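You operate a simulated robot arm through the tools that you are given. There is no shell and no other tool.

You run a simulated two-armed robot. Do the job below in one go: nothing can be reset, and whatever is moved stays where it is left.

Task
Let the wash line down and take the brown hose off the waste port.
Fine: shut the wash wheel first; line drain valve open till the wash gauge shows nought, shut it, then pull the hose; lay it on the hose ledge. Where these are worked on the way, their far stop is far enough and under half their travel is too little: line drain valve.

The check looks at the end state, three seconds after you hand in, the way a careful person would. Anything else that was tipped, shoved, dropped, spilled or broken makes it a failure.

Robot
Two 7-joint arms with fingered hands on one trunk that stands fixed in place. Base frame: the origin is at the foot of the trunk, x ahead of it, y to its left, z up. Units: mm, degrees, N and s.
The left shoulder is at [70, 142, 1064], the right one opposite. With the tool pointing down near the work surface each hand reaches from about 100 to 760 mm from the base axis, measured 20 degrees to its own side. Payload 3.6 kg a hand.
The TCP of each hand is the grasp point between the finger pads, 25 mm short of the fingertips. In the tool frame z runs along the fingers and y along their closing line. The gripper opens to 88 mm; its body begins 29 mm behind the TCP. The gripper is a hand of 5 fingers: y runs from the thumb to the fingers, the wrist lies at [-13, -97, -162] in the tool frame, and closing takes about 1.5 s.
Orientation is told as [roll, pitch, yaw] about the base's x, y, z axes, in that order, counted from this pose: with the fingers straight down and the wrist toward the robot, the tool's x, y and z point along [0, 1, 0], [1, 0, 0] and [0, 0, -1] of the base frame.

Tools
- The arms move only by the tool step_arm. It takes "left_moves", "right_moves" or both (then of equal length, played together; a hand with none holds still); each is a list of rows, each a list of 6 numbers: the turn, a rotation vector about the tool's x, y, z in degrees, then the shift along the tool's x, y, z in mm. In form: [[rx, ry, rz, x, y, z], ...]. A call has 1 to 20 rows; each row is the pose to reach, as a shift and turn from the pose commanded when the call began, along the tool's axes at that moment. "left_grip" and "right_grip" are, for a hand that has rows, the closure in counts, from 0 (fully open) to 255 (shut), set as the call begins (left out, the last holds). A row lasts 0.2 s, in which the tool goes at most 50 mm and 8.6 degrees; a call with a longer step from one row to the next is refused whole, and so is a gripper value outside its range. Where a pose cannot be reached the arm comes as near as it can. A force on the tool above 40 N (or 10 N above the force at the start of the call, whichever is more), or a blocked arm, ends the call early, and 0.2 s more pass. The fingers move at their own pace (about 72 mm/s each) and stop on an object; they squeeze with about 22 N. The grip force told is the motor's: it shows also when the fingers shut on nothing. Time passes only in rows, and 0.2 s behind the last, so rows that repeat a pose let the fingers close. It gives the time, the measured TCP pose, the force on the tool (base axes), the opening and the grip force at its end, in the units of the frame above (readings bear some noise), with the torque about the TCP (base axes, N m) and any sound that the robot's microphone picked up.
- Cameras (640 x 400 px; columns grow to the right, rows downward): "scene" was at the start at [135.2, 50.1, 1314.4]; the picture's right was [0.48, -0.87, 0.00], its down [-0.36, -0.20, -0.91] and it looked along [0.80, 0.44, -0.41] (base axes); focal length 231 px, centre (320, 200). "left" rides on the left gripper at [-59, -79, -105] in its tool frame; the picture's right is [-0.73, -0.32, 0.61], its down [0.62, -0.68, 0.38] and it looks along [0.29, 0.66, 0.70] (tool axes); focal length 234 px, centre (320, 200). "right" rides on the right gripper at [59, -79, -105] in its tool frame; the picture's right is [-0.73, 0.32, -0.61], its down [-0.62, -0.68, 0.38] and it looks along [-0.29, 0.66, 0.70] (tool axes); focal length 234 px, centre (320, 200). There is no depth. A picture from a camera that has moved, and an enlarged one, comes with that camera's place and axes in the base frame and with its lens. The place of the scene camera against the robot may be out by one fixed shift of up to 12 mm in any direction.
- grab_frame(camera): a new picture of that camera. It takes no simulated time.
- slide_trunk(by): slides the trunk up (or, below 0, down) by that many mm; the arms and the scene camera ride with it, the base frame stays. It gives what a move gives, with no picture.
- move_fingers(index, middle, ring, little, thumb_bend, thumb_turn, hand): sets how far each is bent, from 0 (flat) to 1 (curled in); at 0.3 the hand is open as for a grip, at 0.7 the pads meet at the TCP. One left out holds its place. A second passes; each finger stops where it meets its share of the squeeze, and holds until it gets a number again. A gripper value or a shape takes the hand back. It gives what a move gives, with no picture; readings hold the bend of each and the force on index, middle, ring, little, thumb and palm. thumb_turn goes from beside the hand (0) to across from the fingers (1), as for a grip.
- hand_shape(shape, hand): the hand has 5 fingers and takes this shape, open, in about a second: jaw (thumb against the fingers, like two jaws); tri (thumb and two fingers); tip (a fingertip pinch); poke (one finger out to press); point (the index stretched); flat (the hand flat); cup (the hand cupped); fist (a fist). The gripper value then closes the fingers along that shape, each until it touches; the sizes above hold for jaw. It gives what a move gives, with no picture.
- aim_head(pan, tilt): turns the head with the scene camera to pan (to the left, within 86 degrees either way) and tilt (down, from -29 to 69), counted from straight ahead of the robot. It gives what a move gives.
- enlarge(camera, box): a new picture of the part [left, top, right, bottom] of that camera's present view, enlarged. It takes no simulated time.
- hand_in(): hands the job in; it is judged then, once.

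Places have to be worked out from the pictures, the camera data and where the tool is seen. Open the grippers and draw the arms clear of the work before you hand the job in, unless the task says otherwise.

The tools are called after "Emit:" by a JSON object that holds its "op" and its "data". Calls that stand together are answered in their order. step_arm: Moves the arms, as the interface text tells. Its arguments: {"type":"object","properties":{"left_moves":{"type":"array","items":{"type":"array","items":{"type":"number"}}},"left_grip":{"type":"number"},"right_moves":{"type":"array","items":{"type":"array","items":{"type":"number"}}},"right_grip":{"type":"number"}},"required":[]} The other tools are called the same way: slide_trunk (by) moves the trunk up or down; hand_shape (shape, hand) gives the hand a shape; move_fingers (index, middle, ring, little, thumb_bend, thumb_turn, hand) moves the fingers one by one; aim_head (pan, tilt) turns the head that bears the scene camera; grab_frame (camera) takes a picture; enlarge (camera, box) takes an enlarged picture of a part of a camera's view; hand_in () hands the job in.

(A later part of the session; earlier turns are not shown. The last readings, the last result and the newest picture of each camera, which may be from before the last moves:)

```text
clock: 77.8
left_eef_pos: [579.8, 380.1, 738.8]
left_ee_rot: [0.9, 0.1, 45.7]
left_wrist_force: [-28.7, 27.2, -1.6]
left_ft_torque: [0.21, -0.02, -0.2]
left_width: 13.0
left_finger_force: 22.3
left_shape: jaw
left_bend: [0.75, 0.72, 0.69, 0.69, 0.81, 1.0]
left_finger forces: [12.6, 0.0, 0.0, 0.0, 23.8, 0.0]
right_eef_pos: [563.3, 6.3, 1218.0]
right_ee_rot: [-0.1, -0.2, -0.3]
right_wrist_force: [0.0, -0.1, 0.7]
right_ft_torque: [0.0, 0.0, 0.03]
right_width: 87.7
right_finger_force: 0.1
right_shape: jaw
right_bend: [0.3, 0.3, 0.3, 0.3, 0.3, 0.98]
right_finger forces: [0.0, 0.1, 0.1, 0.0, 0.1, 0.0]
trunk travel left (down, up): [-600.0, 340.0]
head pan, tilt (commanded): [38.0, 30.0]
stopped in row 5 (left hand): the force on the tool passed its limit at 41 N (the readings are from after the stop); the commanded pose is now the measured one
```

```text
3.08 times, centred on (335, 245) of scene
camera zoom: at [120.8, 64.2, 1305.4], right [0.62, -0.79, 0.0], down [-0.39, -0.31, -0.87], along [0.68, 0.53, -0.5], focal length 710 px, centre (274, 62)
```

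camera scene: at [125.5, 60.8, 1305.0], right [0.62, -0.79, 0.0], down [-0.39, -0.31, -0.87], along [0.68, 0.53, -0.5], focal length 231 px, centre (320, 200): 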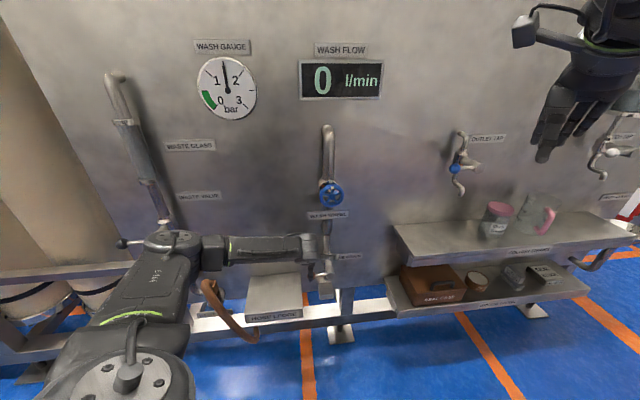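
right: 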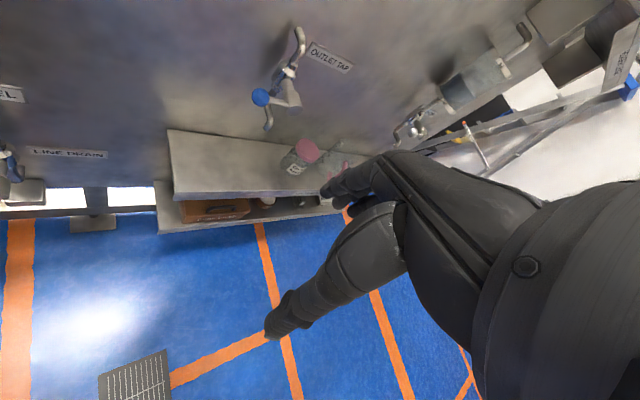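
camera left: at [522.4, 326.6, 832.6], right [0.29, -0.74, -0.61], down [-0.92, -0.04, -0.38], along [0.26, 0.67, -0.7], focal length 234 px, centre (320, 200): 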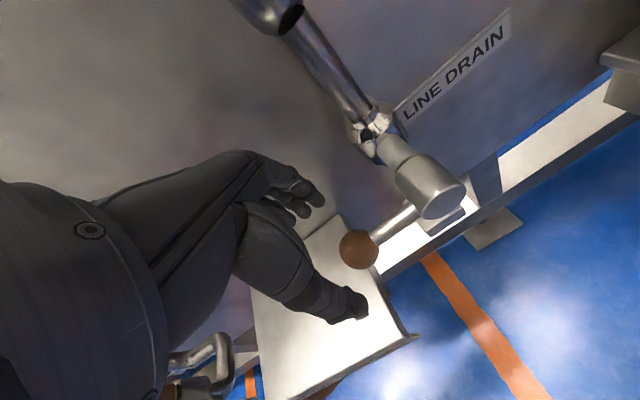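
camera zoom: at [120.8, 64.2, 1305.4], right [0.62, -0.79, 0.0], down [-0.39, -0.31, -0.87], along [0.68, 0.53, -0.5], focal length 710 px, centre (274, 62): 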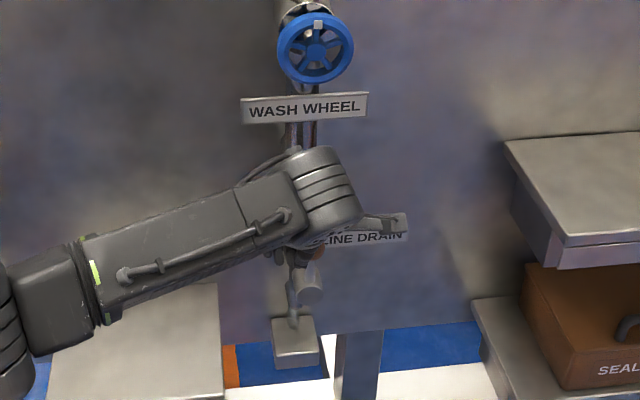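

The lever met its far stop (force rose to ~40 N sideways) and the gauge is falling through ~0.7 bar. I ease off slightly and wait while it drains.

Emit:
{"op": "step_arm", "data": {"left_moves": [[0, 0, 0, 2, 0, 0], [0, 0, 0, 3, 0, 0], [0, 0, 0, 3, 0, 0], [0, 0, 0, 3, 0, 0], [0, 0, 0, 3, 0, 0], [0, 0, 0, 3, 0, 0], [0, 0, 0, 3, 0, 0], [0, 0, 0, 3, 0, 0], [0, 0, 0, 3, 0, 0], [0, 0, 0, 3, 0, 0]]}}

Emit:
{"op": "enlarge", "data": {"camera": "scene", "box": [180, 30, 400, 130]}}

Emit:
{"op": "enlarge", "data": {"camera": "left", "box": [240, 120, 420, 330]}}

```text
clock: 80.0
left_eef_pos: [580.2, 381.7, 738.6]
left_ee_rot: [0.4, 0.2, 45.4]
left_wrist_force: [-24.0, 23.5, -4.1]
left_ft_torque: [0.2, -0.04, -0.11]
left_width: 13.2
left_finger_force: 22.0
left_shape: jaw
left_bend: [0.75, 0.72, 0.69, 0.69, 0.81, 1.0]
left_finger forces: [11.8, 0.1, 0.0, 0.1, 20.3, 0.0]
right_eef_pos: [566.2, 7.5, 1217.9]
right_ee_rot: [-0.2, -0.1, -0.2]
right_wrist_force: [-0.4, 0.4, 0.5]
right_ft_torque: [0.03, -0.06, 0.0]
right_width: 87.9
right_finger_force: 0.0
right_shape: jaw
right_bend: [0.3, 0.3, 0.3, 0.3, 0.3, 0.98]
right_finger forces: [0.0, 0.1, 0.1, 0.0, 0.0, 0.1]
trunk travel left (down, up): [-600.0, 340.0]
head pan, tilt (commanded): [38.0, 30.0]
```

```text
2.91 times, centred on (290, 80) of scene
camera zoom: at [122.3, 65.7, 1305.1], right [0.62, -0.79, 0.0], down [-0.39, -0.31, -0.87], along [0.68, 0.53, -0.5], focal length 672 px, centre (407, 549)
```

zoom: 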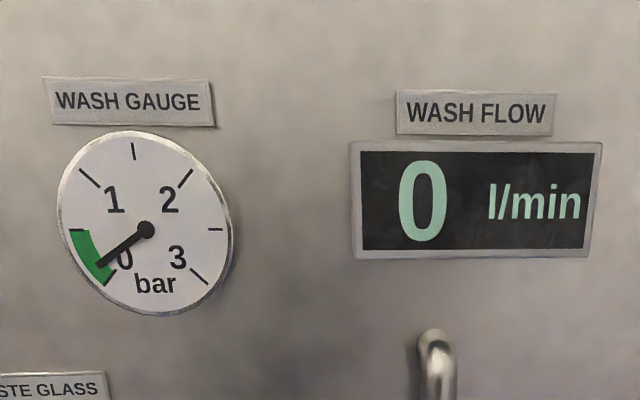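

```text
1.90 times, centred on (330, 225) of left
camera zoom: at [567.9, 283.1, 842.4], right [0.29, -0.74, -0.61], down [-0.93, -0.05, -0.38], along [0.25, 0.67, -0.7], focal length 446 px, centre (301, 152)
```

zoom: 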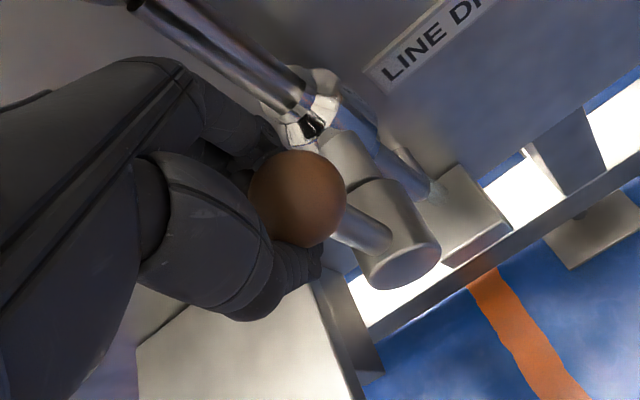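

The gauge is nearly at nought; the wheel being shut lets it fall. I ease the side load a little more and wait further.

Emit:
{"op": "step_arm", "data": {"left_moves": [[0, 0, 0, 3, 0, 0], [0, 0, 0, 5, 0, 0], [0, 0, 0, 5, 0, 0], [0, 0, 0, 5, 0, 0], [0, 0, 0, 5, 0, 0], [0, 0, 0, 5, 0, 0], [0, 0, 0, 5, 0, 0], [0, 0, 0, 5, 0, 0], [0, 0, 0, 5, 0, 0], [0, 0, 0, 5, 0, 0], [0, 0, 0, 5, 0, 0], [0, 0, 0, 5, 0, 0], [0, 0, 0, 5, 0, 0], [0, 0, 0, 5, 0, 0], [0, 0, 0, 5, 0, 0]]}}

Emit:
{"op": "enlarge", "data": {"camera": "scene", "box": [180, 30, 400, 130]}}

Emit:
{"op": "enlarge", "data": {"camera": "left", "box": [240, 120, 420, 330]}}

```text
clock: 83.2
left_eef_pos: [577.1, 383.1, 738.7]
left_ee_rot: [0.6, 0.2, 45.2]
left_wrist_force: [-9.6, 8.5, -3.3]
left_ft_torque: [0.08, -0.06, -0.03]
left_width: 12.4
left_finger_force: 22.2
left_shape: jaw
left_bend: [0.75, 0.72, 0.69, 0.69, 0.81, 1.0]
left_finger forces: [5.9, 0.1, 0.0, 0.0, 10.8, 0.0]
right_eef_pos: [568.1, 5.3, 1216.8]
right_ee_rot: [-0.2, 0.0, -0.2]
right_wrist_force: [-0.1, 0.8, 0.8]
right_ft_torque: [0.01, 0.0, -0.04]
right_width: 87.7
right_finger_force: 0.0
right_shape: jaw
right_bend: [0.3, 0.3, 0.3, 0.3, 0.3, 0.98]
right_finger forces: [0.0, 0.0, 0.1, 0.1, 0.1, 0.1]
trunk travel left (down, up): [-600.0, 340.0]
head pan, tilt (commanded): [38.0, 30.0]
```

```text
2.91 times, centred on (290, 80) of scene
camera zoom: at [124.5, 62.9, 1305.0], right [0.62, -0.79, 0.0], down [-0.39, -0.31, -0.87], along [0.68, 0.53, -0.5], focal length 672 px, centre (407, 549)
```

zoom: 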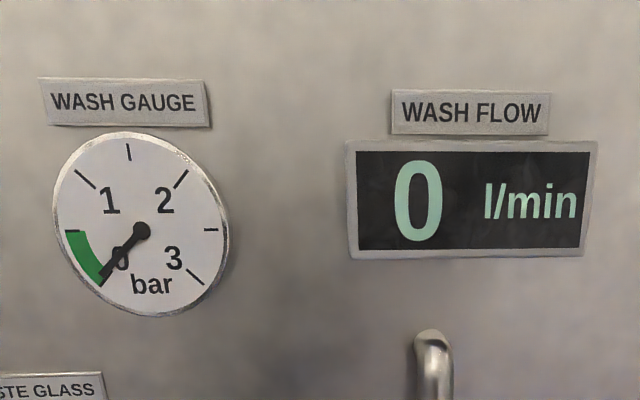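

```text
1.90 times, centred on (330, 225) of left
camera zoom: at [565.7, 284.4, 842.0], right [0.28, -0.74, -0.61], down [-0.93, -0.04, -0.38], along [0.25, 0.67, -0.7], focal length 446 px, centre (301, 152)
```

zoom: 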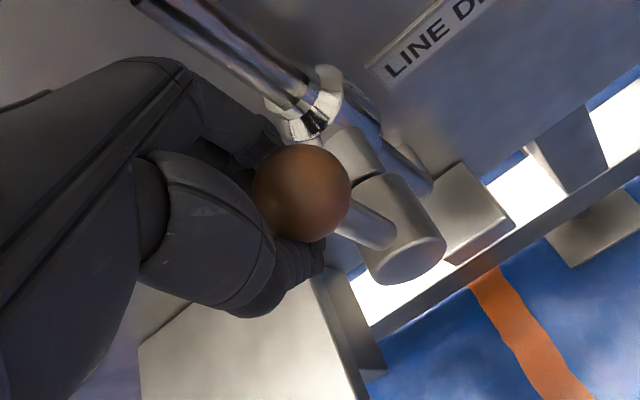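

The needle appears to be at 0; I zoom in further to be sure.

Emit:
{"op": "enlarge", "data": {"camera": "scene", "box": [190, 65, 270, 145]}}

```text
5.00 times, centred on (230, 105) of scene
camera zoom: at [124.5, 62.9, 1305.0], right [0.62, -0.79, 0.0], down [-0.39, -0.31, -0.87], along [0.68, 0.53, -0.5], focal length 1154 px, centre (770, 675)
```

zoom: 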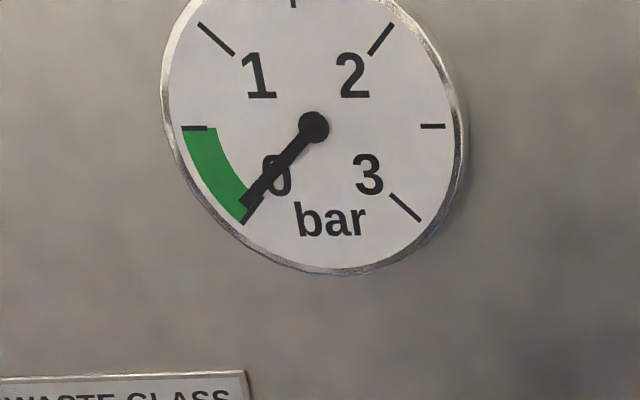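

The needle is exactly at nought. The ball has slid toward the index side, so I open the hand, re-centre on the ball (now at a≈152, z≈744) and grip again before shutting the valve.

Emit:
{"op": "step_arm", "data": {"left_moves": [[0, 0, 0, 0, 0, 0], [0, 0, 0, 0, 0, 0], [0, 0, 0, 0, 0, 0], [0, 0, 0, -6, 0, 0], [0, 0, 0, -12, 0, 0], [0, 0, 0, -12, 0, 0]], "left_grip": 60}}

Emit:
{"op": "enlarge", "data": {"camera": "left", "box": [240, 120, 420, 330]}}

```text
clock: 84.7
left_eef_pos: [586.6, 372.8, 737.8]
left_ee_rot: [0.5, 0.2, 45.2]
left_wrist_force: [-0.5, -0.6, 0.0]
left_ft_torque: [-0.02, 0.0, 0.0]
left_width: 67.0
left_finger_force: 0.2
left_shape: jaw
left_bend: [0.27, 0.35, 0.32, 0.34, 0.53, 0.99]
left_finger forces: [0.1, 0.0, 0.0, 0.0, 0.0, 0.0]
right_eef_pos: [569.6, 4.1, 1216.7]
right_ee_rot: [0.0, 0.1, -0.2]
right_wrist_force: [-0.2, 0.4, 0.0]
right_ft_torque: [0.02, 0.02, 0.01]
right_width: 87.9
right_finger_force: 0.1
right_shape: jaw
right_bend: [0.3, 0.3, 0.3, 0.3, 0.3, 0.98]
right_finger forces: [0.0, 0.0, 0.0, 0.1, 0.0, 0.0]
trunk travel left (down, up): [-600.0, 340.0]
head pan, tilt (commanded): [38.0, 30.0]
```

```text
1.90 times, centred on (330, 225) of left
camera zoom: at [575.2, 274.8, 841.8], right [0.28, -0.74, -0.61], down [-0.93, -0.04, -0.38], along [0.25, 0.67, -0.69], focal length 446 px, centre (301, 152)
```

zoom: 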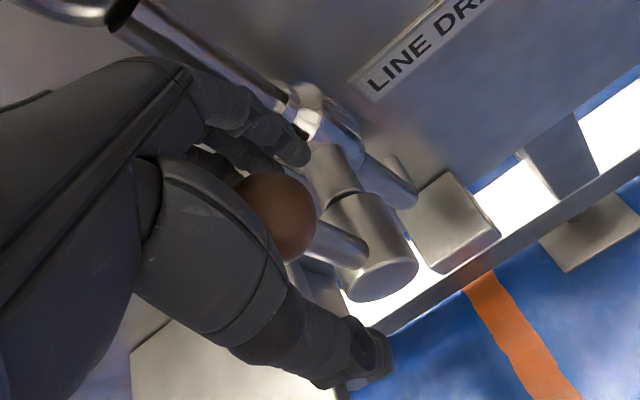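

The lever stands vertical with the ball at a≈154, z≈745. I lift 5 mm to centre on it and close the grip.

Emit:
{"op": "step_arm", "data": {"left_moves": [[0, 0, 0, -2, 0, -5], [0, 0, 0, -2, 0, -5]]}}

Emit:
{"op": "step_arm", "data": {"left_moves": [[0, 0, 0, 0, 0, 0], [0, 0, 0, 0, 0, 0], [0, 0, 0, 0, 0, 0], [0, 0, 0, 0, 0, 0], [0, 0, 0, 0, 0, 0], [0, 0, 0, 0, 0, 0]], "left_grip": 255}}

Emit:
{"op": "enlarge", "data": {"camera": "left", "box": [240, 120, 420, 330]}}

```text
clock: 85.2
left_eef_pos: [588.7, 371.3, 743.5]
left_ee_rot: [0.4, 0.2, 45.3]
left_wrist_force: [0.2, -0.6, -0.2]
left_ft_torque: [0.01, -0.03, 0.0]
left_width: 67.2
left_finger_force: 0.1
left_shape: jaw
left_bend: [0.27, 0.35, 0.32, 0.34, 0.53, 0.99]
left_finger forces: [0.0, 0.0, 0.0, 0.1, 0.0, 0.0]
right_eef_pos: [568.8, 3.7, 1216.6]
right_ee_rot: [0.0, 0.0, -0.2]
right_wrist_force: [-0.4, -0.3, -0.1]
right_ft_torque: [0.04, 0.0, 0.01]
right_width: 87.7
right_finger_force: 0.2
right_shape: jaw
right_bend: [0.3, 0.3, 0.3, 0.3, 0.3, 0.98]
right_finger forces: [0.1, 0.0, 0.0, 0.0, 0.1, 0.0]
trunk travel left (down, up): [-600.0, 340.0]
head pan, tilt (commanded): [38.0, 30.0]
```

```text
clock: 86.7
left_eef_pos: [589.2, 371.5, 742.3]
left_ee_rot: [0.6, 0.1, 45.4]
left_wrist_force: [-5.3, -4.0, -8.0]
left_ft_torque: [-0.01, -0.04, 0.03]
left_width: 12.3
left_finger_force: 22.1
left_shape: jaw
left_bend: [0.73, 0.65, 0.7, 0.7, 0.77, 1.0]
left_finger forces: [7.7, 5.1, 0.0, 0.1, 19.3, 0.0]
right_eef_pos: [569.1, 3.8, 1216.1]
right_ee_rot: [-0.1, 0.1, -0.2]
right_wrist_force: [0.3, 0.4, -1.0]
right_ft_torque: [0.0, 0.03, 0.01]
right_width: 87.8
right_finger_force: 0.1
right_shape: jaw
right_bend: [0.3, 0.3, 0.3, 0.3, 0.3, 0.98]
right_finger forces: [0.1, 0.0, 0.1, 0.0, 0.0, 0.0]
trunk travel left (down, up): [-600.0, 340.0]
head pan, tilt (commanded): [38.0, 30.0]
```

```text
1.90 times, centred on (330, 225) of left
camera zoom: at [576.8, 273.2, 846.2], right [0.28, -0.74, -0.61], down [-0.93, -0.04, -0.37], along [0.25, 0.67, -0.7], focal length 446 px, centre (301, 152)
```

zoom: 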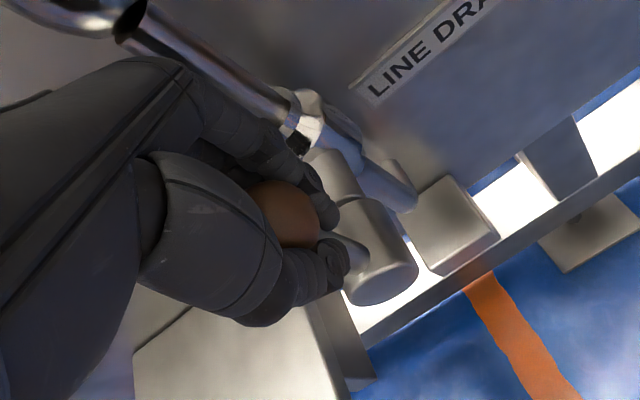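

Good hold around the ball. I bring the lever back left and down along its arc, first half.

Emit:
{"op": "step_arm", "data": {"left_moves": [[0, 0, 0, 8.9, 0, 0.6], [0, 0, 0, 17.6, 0, 2.5], [0, 0, 0, 26, 0, 5.5], [0, 0, 0, 33.9, 0, 9.7], [0, 0, 0, 41.1, 0, 15], [0, 0, 0, 47.6, 0, 21.2]]}}

Emit:
{"op": "enlarge", "data": {"camera": "left", "box": [240, 120, 420, 330]}}

```text
clock: 88.0
left_eef_pos: [557.8, 402.8, 722.8]
left_ee_rot: [0.5, 0.1, 45.1]
left_wrist_force: [23.4, -20.6, 1.5]
left_ft_torque: [-1.05, -0.85, -0.25]
left_width: 12.5
left_finger_force: 22.1
left_shape: jaw
left_bend: [0.74, 0.65, 0.66, 0.7, 0.78, 1.0]
left_finger forces: [27.1, 17.4, 10.4, 0.0, 22.3, 0.0]
right_eef_pos: [572.0, 0.1, 1214.5]
right_ee_rot: [0.2, 0.4, -0.2]
right_wrist_force: [-0.1, -0.4, 0.3]
right_ft_torque: [0.02, 0.01, 0.02]
right_width: 87.9
right_finger_force: 0.0
right_shape: jaw
right_bend: [0.3, 0.3, 0.3, 0.3, 0.3, 0.98]
right_finger forces: [0.0, 0.0, 0.0, 0.1, 0.0, 0.1]
trunk travel left (down, up): [-600.0, 340.0]
head pan, tilt (commanded): [38.0, 30.0]
```

```text
1.90 times, centred on (330, 225) of left
camera zoom: at [545.2, 303.7, 826.6], right [0.28, -0.74, -0.61], down [-0.93, -0.04, -0.38], along [0.25, 0.67, -0.69], focal length 446 px, centre (301, 152)
```

zoom: 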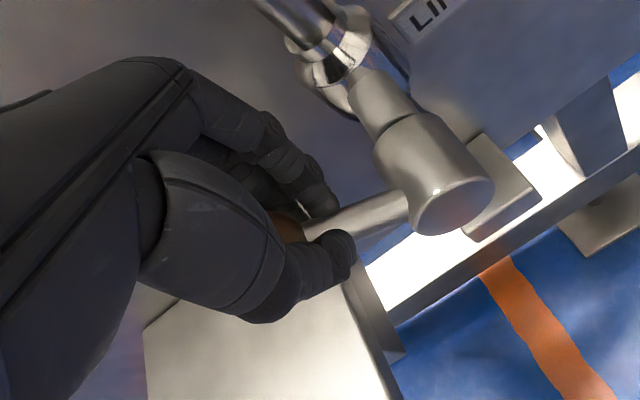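

The lever follows (now about 40° above level) but the pull of ~31 N tells me my path is slightly too wide. I correct to a tighter arc for the rest of the way to the lower stop.

Emit:
{"op": "step_arm", "data": {"left_moves": [[0, 0, 0, 3, 0, 2.5], [0, 0, 0, 7, 0, 6.5], [0, 0, 0, 10, 0, 12], [0, 0, 0, 12.4, 0, 18], [0, 0, 0, 14, 0, 24.2], [0, 0, 0, 15, 0, 30.5], [0, 0, 0, 15.4, 0, 36.5]]}}

Emit:
{"op": "enlarge", "data": {"camera": "left", "box": [240, 120, 420, 330]}}

```text
clock: 89.7
left_eef_pos: [543.9, 413.3, 685.6]
left_ee_rot: [0.7, 0.1, 45.2]
left_wrist_force: [14.9, -15.4, 1.6]
left_ft_torque: [-0.25, -0.24, -0.19]
left_width: 12.7
left_finger_force: 22.0
left_shape: jaw
left_bend: [0.73, 0.62, 0.7, 0.7, 0.81, 0.98]
left_finger forces: [11.3, 5.5, 1.2, 0.0, 16.2, 0.0]
right_eef_pos: [569.8, 1.1, 1215.1]
right_ee_rot: [0.1, 0.2, -0.2]
right_wrist_force: [-0.9, -0.7, -0.6]
right_ft_torque: [0.0, -0.04, 0.03]
right_width: 87.9
right_finger_force: 0.1
right_shape: jaw
right_bend: [0.3, 0.3, 0.3, 0.3, 0.3, 0.98]
right_finger forces: [0.0, 0.0, 0.0, 0.0, 0.0, 0.0]
trunk travel left (down, up): [-600.0, 340.0]
head pan, tilt (commanded): [38.0, 30.0]
```

```text
1.90 times, centred on (330, 225) of left
camera zoom: at [532.5, 315.9, 789.7], right [0.28, -0.74, -0.62], down [-0.93, -0.04, -0.37], along [0.25, 0.68, -0.69], focal length 446 px, centre (301, 152)
```

zoom: 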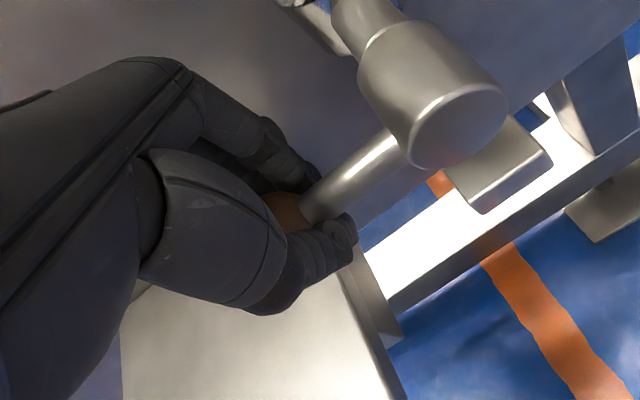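

The lever is nearly level again. I press down about 10 mm more to seat it against its stop.

Emit:
{"op": "step_arm", "data": {"left_moves": [[0, 0, 0, -2, 0, 4], [0, 0, 0, -2, 0, 8], [0, 0, 0, -2, 0, 11], [0, 0, 0, -2, 0, 11]]}}

Emit:
{"op": "enlarge", "data": {"camera": "left", "box": [240, 120, 420, 330]}}

Emit:
{"op": "enlarge", "data": {"camera": "scene", "box": [190, 65, 270, 145]}}

```text
clock: 90.7
left_eef_pos: [543.7, 415.3, 675.2]
left_ee_rot: [0.7, 0.1, 45.3]
left_wrist_force: [2.3, -9.2, 5.0]
left_ft_torque: [-0.03, -0.02, 0.01]
left_width: 11.7
left_finger_force: 22.4
left_shape: jaw
left_bend: [0.73, 0.73, 0.7, 0.7, 0.83, 0.98]
left_finger forces: [1.7, 1.0, 0.0, 0.0, 7.6, 0.1]
right_eef_pos: [569.1, 2.2, 1216.0]
right_ee_rot: [0.1, 0.0, -0.2]
right_wrist_force: [0.6, 0.2, -0.3]
right_ft_torque: [0.02, 0.0, 0.0]
right_width: 88.0
right_finger_force: 0.1
right_shape: jaw
right_bend: [0.3, 0.3, 0.3, 0.3, 0.3, 0.98]
right_finger forces: [0.0, 0.1, 0.1, 0.0, 0.0, 0.0]
trunk travel left (down, up): [-600.0, 340.0]
head pan, tilt (commanded): [38.0, 30.0]
```

```text
1.90 times, centred on (330, 225) of left
camera zoom: at [531.7, 315.9, 778.9], right [0.28, -0.74, -0.62], down [-0.93, -0.04, -0.37], along [0.25, 0.68, -0.69], focal length 446 px, centre (301, 152)
```

zoom: 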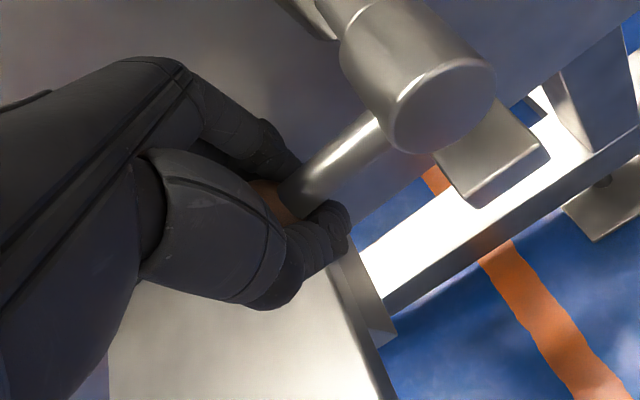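

```text
5.00 times, centred on (230, 105) of scene
camera zoom: at [125.3, 59.1, 1305.1], right [0.62, -0.79, 0.0], down [-0.39, -0.31, -0.87], along [0.68, 0.53, -0.5], focal length 1154 px, centre (770, 675)
```

zoom: 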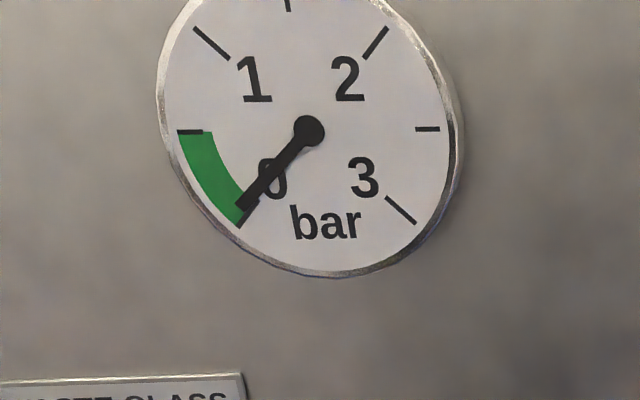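

The lever is at its lower stop, gauge still at 0. I open the hand fully and then lift straight up off the ball.

Emit:
{"op": "step_arm", "data": {"left_moves": [[0, 0, 0, 0, 0, 0], [0, 0, 0, 0, 0, 0], [0, 0, 0, 0, 0, 0], [0, 0, 0, 0, 0, 0], [0, 0, 0, 0, 0, 0], [0, 0, 0, 0, 0, 0]], "left_grip": 0}}

Emit:
{"op": "enlarge", "data": {"camera": "left", "box": [240, 120, 420, 330]}}

```text
clock: 92.0
left_eef_pos: [544.4, 415.5, 674.4]
left_ee_rot: [0.6, 0.1, 45.2]
left_wrist_force: [0.1, -0.3, 0.6]
left_ft_torque: [-0.03, -0.02, 0.01]
left_width: 87.7
left_finger_force: 0.0
left_shape: jaw
left_bend: [0.3, 0.3, 0.3, 0.3, 0.3, 0.98]
left_finger forces: [0.0, 0.0, 0.1, 0.0, 0.0, 0.1]
right_eef_pos: [569.5, 2.5, 1215.6]
right_ee_rot: [-0.1, 0.1, -0.3]
right_wrist_force: [0.0, -0.6, 0.4]
right_ft_torque: [0.0, 0.0, 0.01]
right_width: 87.8
right_finger_force: 0.0
right_shape: jaw
right_bend: [0.3, 0.3, 0.3, 0.3, 0.3, 0.98]
right_finger forces: [0.0, 0.0, 0.0, 0.0, 0.0, 0.1]
trunk travel left (down, up): [-600.0, 340.0]
head pan, tilt (commanded): [38.0, 30.0]
```

```text
1.90 times, centred on (330, 225) of left
camera zoom: at [532.3, 316.6, 778.5], right [0.28, -0.74, -0.61], down [-0.93, -0.04, -0.38], along [0.25, 0.67, -0.69], focal length 446 px, centre (301, 152)
```

zoom: 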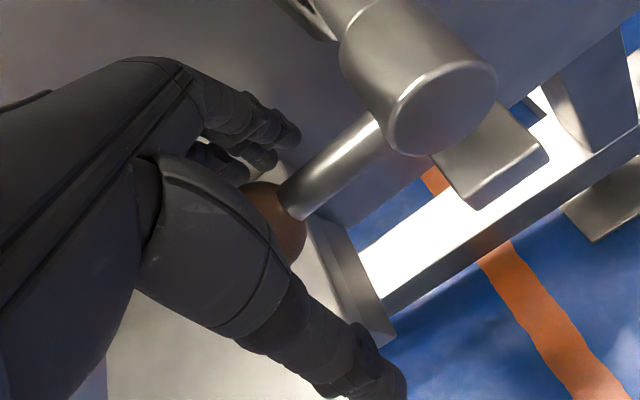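

The ball is free between the open fingers; I lift 100 mm straight up, then back off toward the robot.

Emit:
{"op": "step_arm", "data": {"left_moves": [[0, 0, 0, 0, 0, -10], [0, 0, 0, 0, 0, -25], [0, 0, 0, 0, 0, -50], [0, 0, 0, 0, 0, -80], [0, 0, 0, 0, -10, -110], [0, 0, 0, 0, -50, -130], [0, 0, 0, 0, -95, -150]]}}

Emit:
{"op": "grab_frame", "data": {"camera": "left"}}

Emit:
{"op": "enlarge", "data": {"camera": "left", "box": [300, 60, 480, 240]}}

Emit:
{"op": "grab_frame", "data": {"camera": "scene"}}

```text
clock: 93.7
left_eef_pos: [478.8, 344.6, 826.5]
left_ee_rot: [0.5, 0.2, 45.4]
left_wrist_force: [-0.3, -0.7, 1.0]
left_ft_torque: [0.03, 0.0, -0.01]
left_width: 87.8
left_finger_force: 0.1
left_shape: jaw
left_bend: [0.3, 0.3, 0.3, 0.3, 0.3, 0.98]
left_finger forces: [0.1, 0.0, 0.1, 0.1, 0.0, 0.0]
right_eef_pos: [568.0, 2.8, 1216.2]
right_ee_rot: [0.2, 0.0, -0.2]
right_wrist_force: [0.7, -0.4, -0.2]
right_ft_torque: [0.03, 0.04, -0.02]
right_width: 87.9
right_finger_force: 0.0
right_shape: jaw
right_bend: [0.3, 0.3, 0.3, 0.3, 0.3, 0.98]
right_finger forces: [0.0, 0.0, 0.1, 0.0, 0.1, 0.0]
trunk travel left (down, up): [-600.0, 340.0]
head pan, tilt (commanded): [38.0, 30.0]
```

```text
taken
camera left: at [467.2, 246.2, 930.6], right [0.28, -0.74, -0.61], down [-0.93, -0.05, -0.37], along [0.25, 0.67, -0.7], focal length 234 px, centre (320, 200)
```

left: 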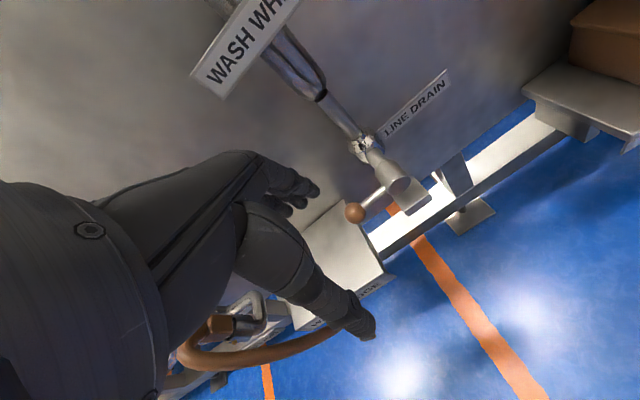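

```text
2.22 times, centred on (390, 150) of left
camera zoom: at [467.2, 246.2, 930.6], right [0.28, -0.74, -0.61], down [-0.93, -0.05, -0.37], along [0.25, 0.67, -0.7], focal length 520 px, centre (164, 311)
```

zoom: 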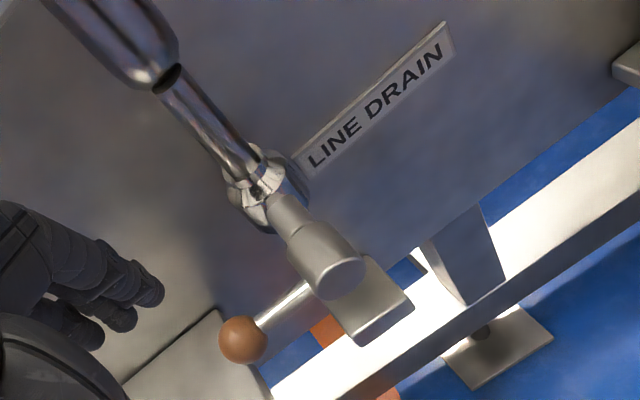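

```text
taken
camera scene: at [125.2, 59.4, 1305.0], right [0.62, -0.79, 0.0], down [-0.39, -0.31, -0.87], along [0.68, 0.53, -0.5], focal length 231 px, centre (320, 200)
```

scene: 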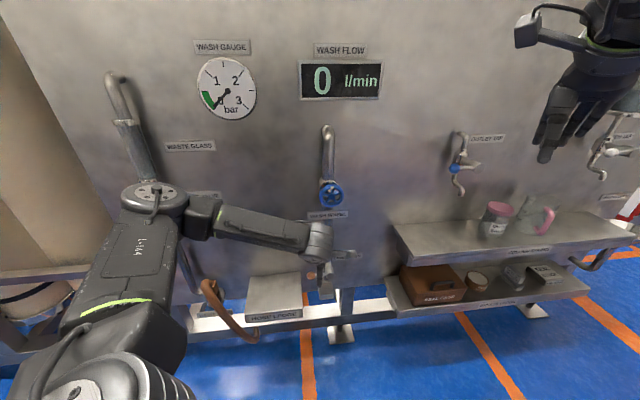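

Line drain is back at its start position (ball at z≈678–682) and the gauge reads 0. Now I study the waste port and hose in detail.

Emit:
{"op": "aim_head", "data": {"pan": 50, "tilt": 45}}

Emit:
{"op": "enlarge", "data": {"camera": "scene", "box": [220, 160, 380, 270]}}

Emit:
{"op": "enlarge", "data": {"camera": "left", "box": [150, 260, 400, 400]}}

Emit:
{"op": "grab_frame", "data": {"camera": "scene"}}

```text
clock: 94.4
left_eef_pos: [480.9, 346.4, 826.6]
left_ee_rot: [0.7, 0.3, 45.3]
left_wrist_force: [0.2, 1.2, -0.2]
left_ft_torque: [0.0, -0.01, -0.01]
left_width: 87.8
left_finger_force: 0.1
left_shape: jaw
left_bend: [0.3, 0.3, 0.3, 0.3, 0.3, 0.98]
left_finger forces: [0.0, 0.0, 0.1, 0.0, 0.0, 0.0]
right_eef_pos: [569.6, 4.9, 1215.4]
right_ee_rot: [0.0, 0.1, -0.1]
right_wrist_force: [0.3, 0.2, -0.2]
right_ft_torque: [0.0, 0.0, 0.06]
right_width: 87.8
right_finger_force: 0.0
right_shape: jaw
right_bend: [0.3, 0.3, 0.3, 0.3, 0.3, 0.98]
right_finger forces: [0.0, 0.1, 0.2, 0.0, 0.1, 0.0]
trunk travel left (down, up): [-600.0, 340.0]
head pan, tilt (commanded): [50.0, 45.0]
```

```text
3.64 times, centred on (300, 215) of scene
camera zoom: at [106.9, 67.9, 1282.4], right [0.77, -0.64, 0.0], down [-0.45, -0.54, -0.71], along [0.46, 0.54, -0.71], focal length 840 px, centre (393, 146)
```

zoom: 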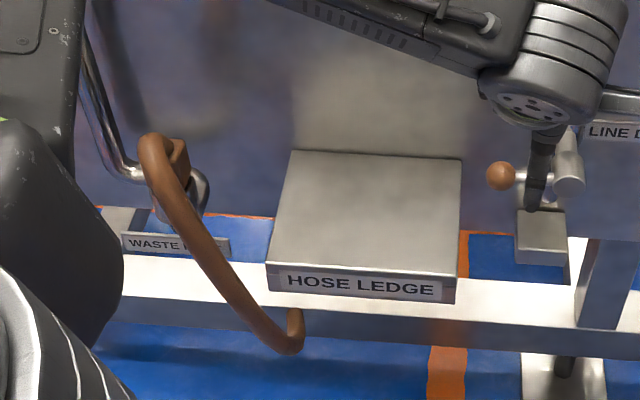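

```text
2.56 times, centred on (275, 330) of left
camera zoom: at [468.4, 247.6, 929.8], right [0.28, -0.74, -0.61], down [-0.93, -0.04, -0.38], along [0.25, 0.67, -0.7], focal length 600 px, centre (435, -133)
```

zoom: 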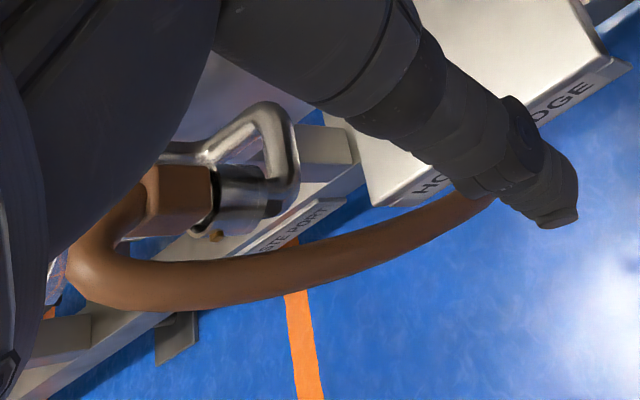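

```text
taken
camera scene: at [106.9, 67.9, 1282.4], right [0.77, -0.64, 0.0], down [-0.45, -0.54, -0.71], along [0.46, 0.54, -0.71], focal length 231 px, centre (320, 200)
```

scene: 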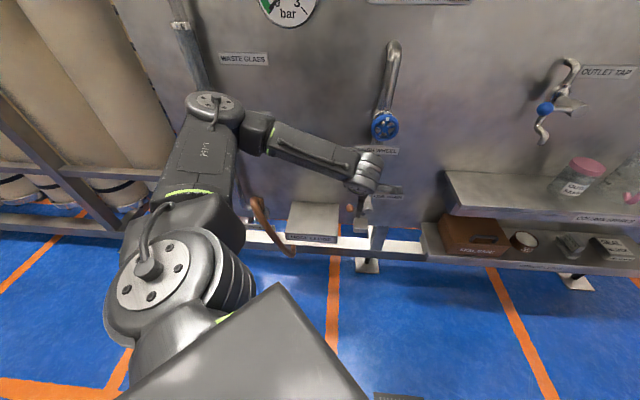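

The hose ends in a block coupling on a short nozzle near [318,622,690], and I need its axis. I carry the left hand to the left of the port so its camera sees the coupling unobstructed.

Emit:
{"op": "step_arm", "data": {"left_moves": [[0, 0, 0, 43, -2, -5], [0, 0, 0, 86, -4, -10], [0, 0, 0, 129, -6, -14], [0, 0, 0, 172, -8, -19], [0, 0, 0, 215, -10, -24], [0, 0, 0, 258, -12, -29], [0, 0, 0, 300, -14, -33], [0, 0, 0, 343, -16, -38], [0, 0, 0, 386, -18, -43], [0, 0, 0, 386, -18, -43]]}}

Emit:
{"op": "grab_frame", "data": {"camera": "left"}}

Emit:
{"op": "grab_frame", "data": {"camera": "scene"}}

```text
clock: 96.6
left_eef_pos: [190.6, 606.4, 873.4]
left_ee_rot: [0.6, 0.2, 45.3]
left_wrist_force: [-1.0, 0.7, 0.1]
left_ft_torque: [0.0, 0.01, -0.05]
left_width: 87.9
left_finger_force: 0.1
left_shape: jaw
left_bend: [0.3, 0.3, 0.3, 0.3, 0.3, 0.98]
left_finger forces: [0.0, 0.1, 0.0, 0.0, 0.0, 0.1]
right_eef_pos: [567.9, 3.7, 1216.1]
right_ee_rot: [0.1, 0.1, -0.2]
right_wrist_force: [0.8, -0.2, -0.2]
right_ft_torque: [0.01, -0.02, -0.01]
right_width: 87.8
right_finger_force: 0.1
right_shape: jaw
right_bend: [0.3, 0.3, 0.3, 0.3, 0.3, 0.98]
right_finger forces: [0.1, 0.1, 0.0, 0.0, 0.0, 0.0]
trunk travel left (down, up): [-600.0, 340.0]
head pan, tilt (commanded): [50.0, 45.0]
```

```text
taken
camera left: at [179.6, 507.5, 975.7], right [0.28, -0.74, -0.61], down [-0.93, -0.04, -0.38], along [0.25, 0.67, -0.69], focal length 234 px, centre (320, 200)
```

left: 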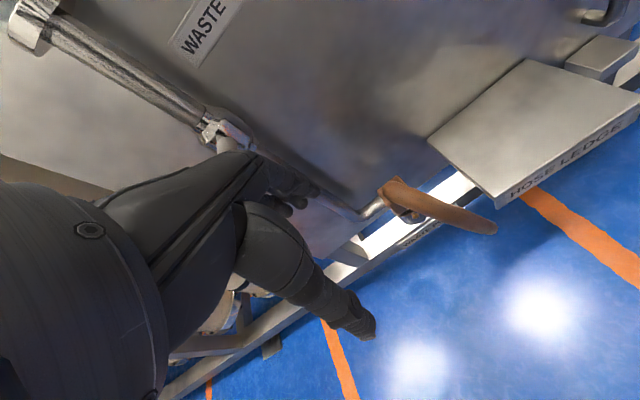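

```text
taken
camera scene: at [106.9, 67.7, 1282.4], right [0.77, -0.64, 0.0], down [-0.45, -0.54, -0.71], along [0.45, 0.54, -0.71], focal length 231 px, centre (320, 200)
```

scene: 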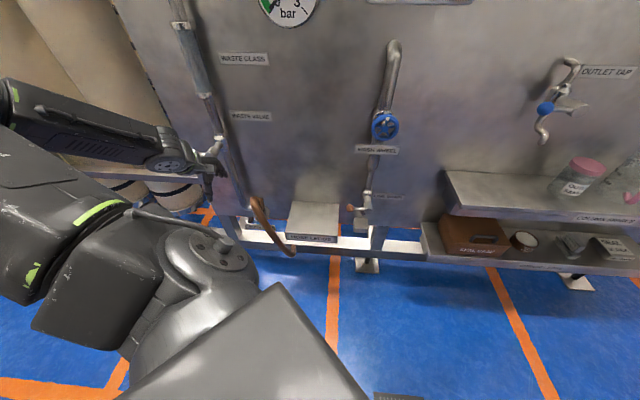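

Emit:
{"op": "enlarge", "data": {"camera": "left", "box": [320, 130, 520, 270]}}

Emit:
{"op": "enlarge", "data": {"camera": "scene", "box": [220, 170, 360, 270]}}

```text
2.86 times, centred on (420, 200) of left
camera zoom: at [179.6, 507.5, 975.7], right [0.28, -0.74, -0.61], down [-0.93, -0.04, -0.38], along [0.25, 0.67, -0.69], focal length 669 px, centre (34, 200)
```

zoom: 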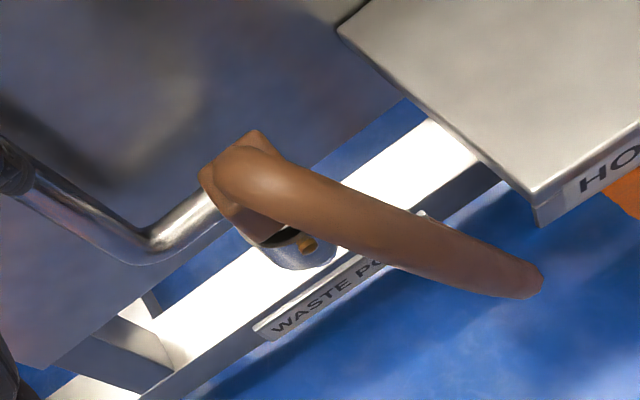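

```text
4.00 times, centred on (290, 220) of scene
camera zoom: at [106.9, 67.7, 1282.4], right [0.77, -0.64, 0.0], down [-0.45, -0.54, -0.71], along [0.45, 0.54, -0.71], focal length 924 px, centre (440, 120)
```

zoom: 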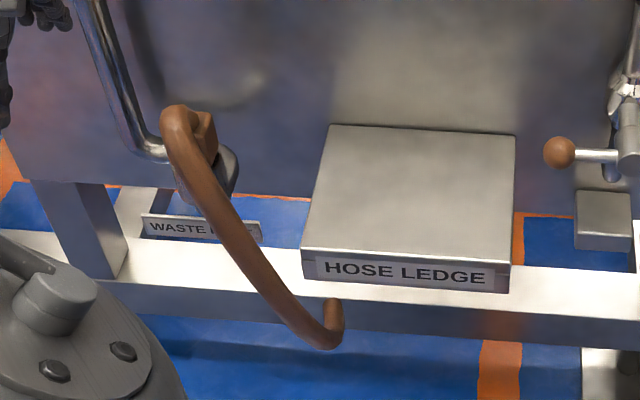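

Now it is clear: the pipe turns outward and up, and the hose's block coupling sits on an upward-facing nozzle near a≈-235; the hose arches over and hangs down in front to z≈360. I take one more view from lower and nearer to fix its shape.

Emit:
{"op": "step_arm", "data": {"left_moves": [[0, 0, 0, 0, -20, 30], [0, 0, 0, 0, -40, 60], [0, 0, 0, 0, -57, 95], [0, 0, 0, 0, -57, 95]]}}

Emit:
{"op": "grab_frame", "data": {"camera": "left"}}

Emit:
{"op": "enlarge", "data": {"camera": "left", "box": [260, 50, 420, 190]}}

```text
clock: 97.6
left_eef_pos: [152.9, 566.1, 776.9]
left_ee_rot: [0.7, 0.2, 45.3]
left_wrist_force: [0.3, 0.0, 0.5]
left_ft_torque: [0.01, 0.0, 0.0]
left_width: 87.9
left_finger_force: 0.0
left_shape: jaw
left_bend: [0.3, 0.3, 0.3, 0.3, 0.3, 0.98]
left_finger forces: [0.0, 0.0, 0.0, 0.0, 0.1, 0.0]
right_eef_pos: [569.0, 4.5, 1215.7]
right_ee_rot: [0.0, 0.2, -0.2]
right_wrist_force: [-0.2, -0.2, 0.7]
right_ft_torque: [0.0, 0.03, -0.01]
right_width: 88.0
right_finger_force: 0.0
right_shape: jaw
right_bend: [0.3, 0.3, 0.3, 0.3, 0.3, 0.98]
right_finger forces: [0.0, 0.0, 0.1, 0.0, 0.1, 0.0]
trunk travel left (down, up): [-600.0, 340.0]
head pan, tilt (commanded): [50.0, 45.0]
```

```text
taken
camera left: at [140.6, 467.3, 881.2], right [0.28, -0.74, -0.61], down [-0.93, -0.04, -0.38], along [0.25, 0.67, -0.69], focal length 234 px, centre (320, 200)
```

left: 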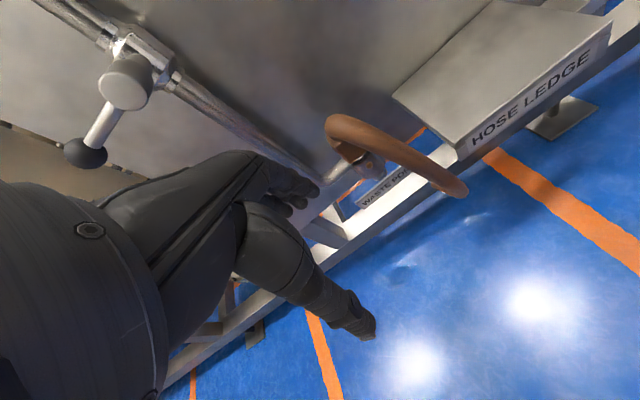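

```text
2.86 times, centred on (340, 120) of left
camera zoom: at [140.6, 467.3, 881.2], right [0.28, -0.74, -0.61], down [-0.93, -0.04, -0.38], along [0.25, 0.67, -0.69], focal length 669 px, centre (263, 429)
```

zoom: 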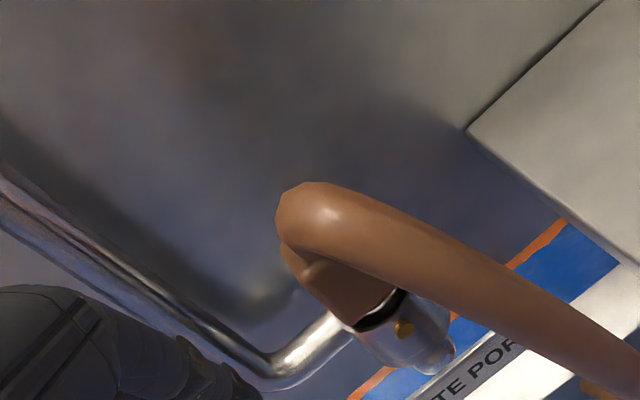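

I look closer at the coupling, where a small yellow-orange spot is visible on the nozzle, and also check the scene view from the front.

Emit:
{"op": "enlarge", "data": {"camera": "left", "box": [315, 95, 395, 165]}}

Emit:
{"op": "enlarge", "data": {"camera": "scene", "box": [235, 185, 285, 235]}}

Emit:
{"op": "enlarge", "data": {"camera": "left", "box": [320, 100, 480, 210]}}

```text
5.71 times, centred on (355, 130) of left
camera zoom: at [140.6, 467.3, 881.2], right [0.28, -0.74, -0.61], down [-0.93, -0.04, -0.38], along [0.25, 0.67, -0.69], focal length 1338 px, centre (120, 600)
```

zoom: 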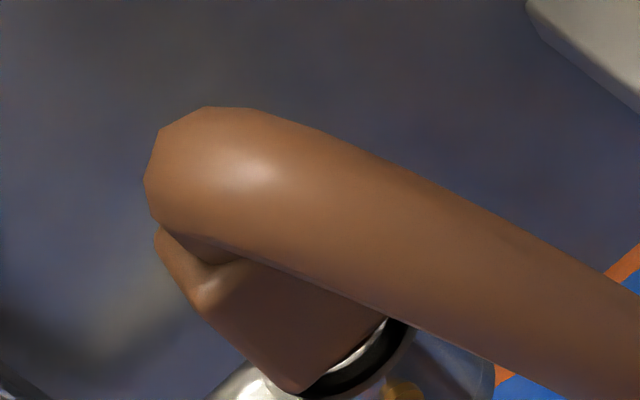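

```text
8.00 times, centred on (260, 210) of scene
camera zoom: at [106.9, 67.3, 1282.4], right [0.77, -0.64, 0.0], down [-0.45, -0.54, -0.71], along [0.45, 0.54, -0.71], focal length 1847 px, centre (800, 120)
```

zoom: 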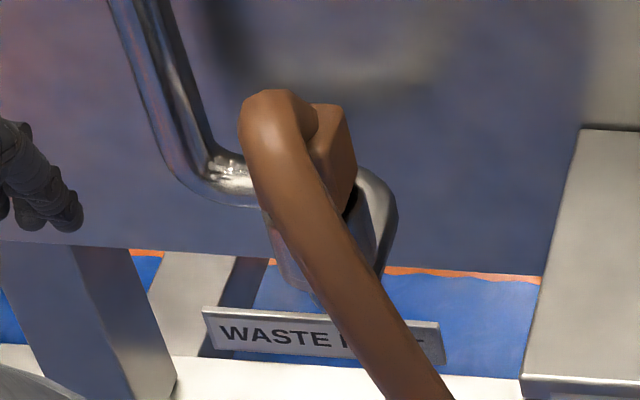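

```text
3.64 times, centred on (400, 155) of left
camera zoom: at [140.6, 467.3, 881.2], right [0.28, -0.74, -0.61], down [-0.93, -0.04, -0.38], along [0.25, 0.67, -0.69], focal length 852 px, centre (29, 364)
```

zoom: 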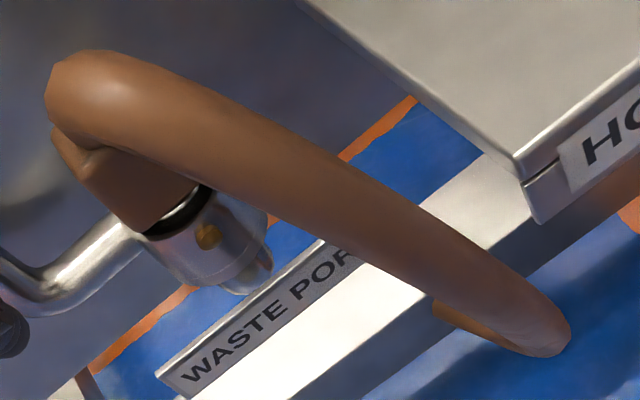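

The coupling sits on a vertical cup (top at z≈650, centre about [297,648]) and must be lifted straight up; the hose arches at z≈723 and hangs to about z≈370 with a hook at the end. I pull the left hand back and lower the trunk to see the hose's shape from the front at its own height.

Emit:
{"op": "step_arm", "data": {"left_moves": [[0, 0, 0, -30, -10, -30], [0, 0, 0, -60, -20, -60], [0, 0, 0, -90, -30, -90], [0, 0, 0, -115, -45, -123], [0, 0, 0, -115, -45, -123]]}}

Emit:
{"op": "slide_trunk", "data": {"by": -250}}

Emit:
{"op": "aim_head", "data": {"pan": 62, "tilt": 35}}

Emit:
{"op": "grab_frame", "data": {"camera": "scene"}}

```text
clock: 98.8
left_eef_pos: [217.1, 502.1, 898.2]
left_ee_rot: [0.5, 0.1, 45.3]
left_wrist_force: [0.4, 0.4, 0.1]
left_ft_torque: [0.0, 0.0, 0.0]
left_width: 87.9
left_finger_force: 0.0
left_shape: jaw
left_bend: [0.3, 0.3, 0.3, 0.3, 0.3, 0.98]
left_finger forces: [0.1, 0.0, 0.1, 0.0, 0.0, 0.1]
left hand out of reach, approached as far as the arm can: row 3, 4, 5
right_eef_pos: [568.4, 4.1, 1215.1]
right_ee_rot: [-0.1, 0.1, -0.1]
right_wrist_force: [0.1, -0.2, -0.1]
right_ft_torque: [0.01, -0.03, -0.02]
right_width: 87.8
right_finger_force: 0.0
right_shape: jaw
right_bend: [0.3, 0.3, 0.3, 0.3, 0.3, 0.98]
right_finger forces: [0.0, 0.0, 0.1, 0.0, 0.0, 0.1]
trunk travel left (down, up): [-600.0, 340.0]
head pan, tilt (commanded): [50.0, 45.0]
```

```text
clock: 101.4
left_eef_pos: [217.3, 502.0, 648.9]
left_ee_rot: [0.5, 0.1, 45.4]
left_wrist_force: [-0.1, 0.0, 1.0]
left_ft_torque: [0.01, -0.03, 0.0]
left_width: 87.9
left_finger_force: 0.1
left_shape: jaw
left_bend: [0.3, 0.3, 0.3, 0.3, 0.3, 0.98]
left_finger forces: [0.0, 0.0, 0.0, 0.0, 0.0, 0.0]
right_eef_pos: [568.2, 2.8, 966.2]
right_ee_rot: [-0.1, 0.1, -0.2]
right_wrist_force: [-0.8, -0.6, 0.2]
right_ft_torque: [-0.02, 0.02, 0.0]
right_width: 87.9
right_finger_force: 0.2
right_shape: jaw
right_bend: [0.3, 0.3, 0.3, 0.3, 0.3, 0.98]
right_finger forces: [0.0, 0.0, 0.0, 0.0, 0.0, 0.0]
trunk travel left (down, up): [-350.0, 590.0]
head pan, tilt (commanded): [50.0, 45.0]
```

```text
clock: 102.1
left_eef_pos: [217.8, 501.7, 649.2]
left_ee_rot: [0.5, 0.3, 45.3]
left_wrist_force: [-0.3, 0.8, 0.8]
left_ft_torque: [0.01, 0.01, 0.0]
left_width: 87.8
left_finger_force: 0.1
left_shape: jaw
left_bend: [0.3, 0.3, 0.3, 0.3, 0.3, 0.98]
left_finger forces: [0.0, 0.1, 0.0, 0.0, 0.0, 0.0]
right_eef_pos: [569.4, 3.9, 966.4]
right_ee_rot: [0.0, 0.2, -0.2]
right_wrist_force: [1.0, 0.4, 0.2]
right_ft_torque: [0.0, 0.0, -0.01]
right_width: 87.5
right_finger_force: 0.1
right_shape: jaw
right_bend: [0.3, 0.3, 0.3, 0.3, 0.3, 0.98]
right_finger forces: [0.0, 0.0, 0.1, 0.1, 0.1, 0.1]
trunk travel left (down, up): [-350.0, 590.0]
head pan, tilt (commanded): [62.0, 35.0]
```

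```text
taken
camera scene: at [95.8, 83.0, 1047.2], right [0.88, -0.47, 0.0], down [-0.27, -0.51, -0.82], along [0.38, 0.72, -0.57], focal length 231 px, centre (320, 200)
```

scene: 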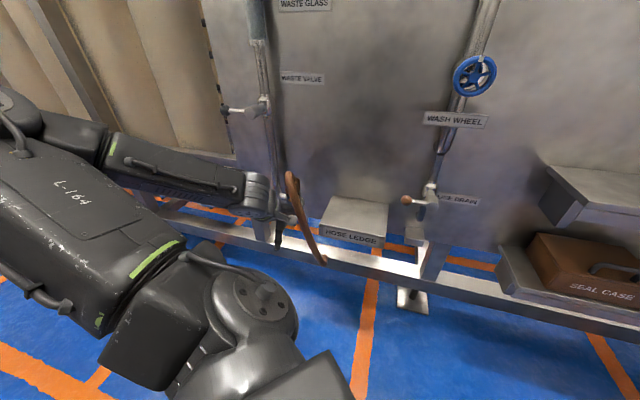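

Emit:
{"op": "enlarge", "data": {"camera": "scene", "box": [240, 150, 400, 280]}}

Emit:
{"op": "grab_frame", "data": {"camera": "left"}}

```text
3.08 times, centred on (320, 215) of scene
camera zoom: at [95.8, 83.0, 1047.2], right [0.88, -0.47, 0.0], down [-0.27, -0.51, -0.82], along [0.38, 0.72, -0.57], focal length 710 px, centre (320, 154)
```

zoom: 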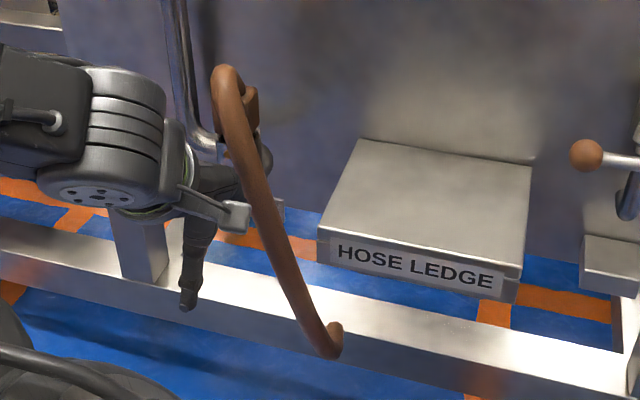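

```text
taken
camera left: at [205.8, 403.1, 752.7], right [0.28, -0.74, -0.61], down [-0.93, -0.04, -0.38], along [0.25, 0.67, -0.7], focal length 234 px, centre (320, 200)
```

left: 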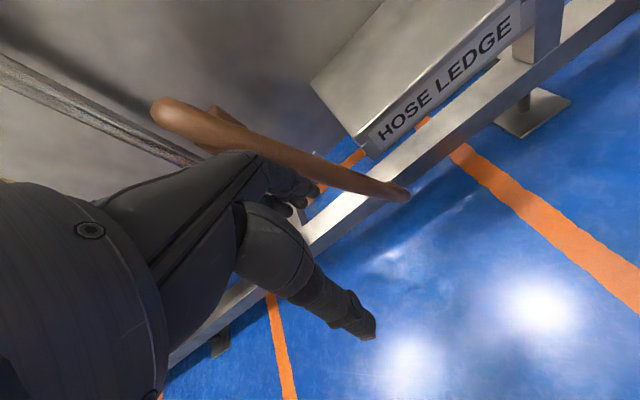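

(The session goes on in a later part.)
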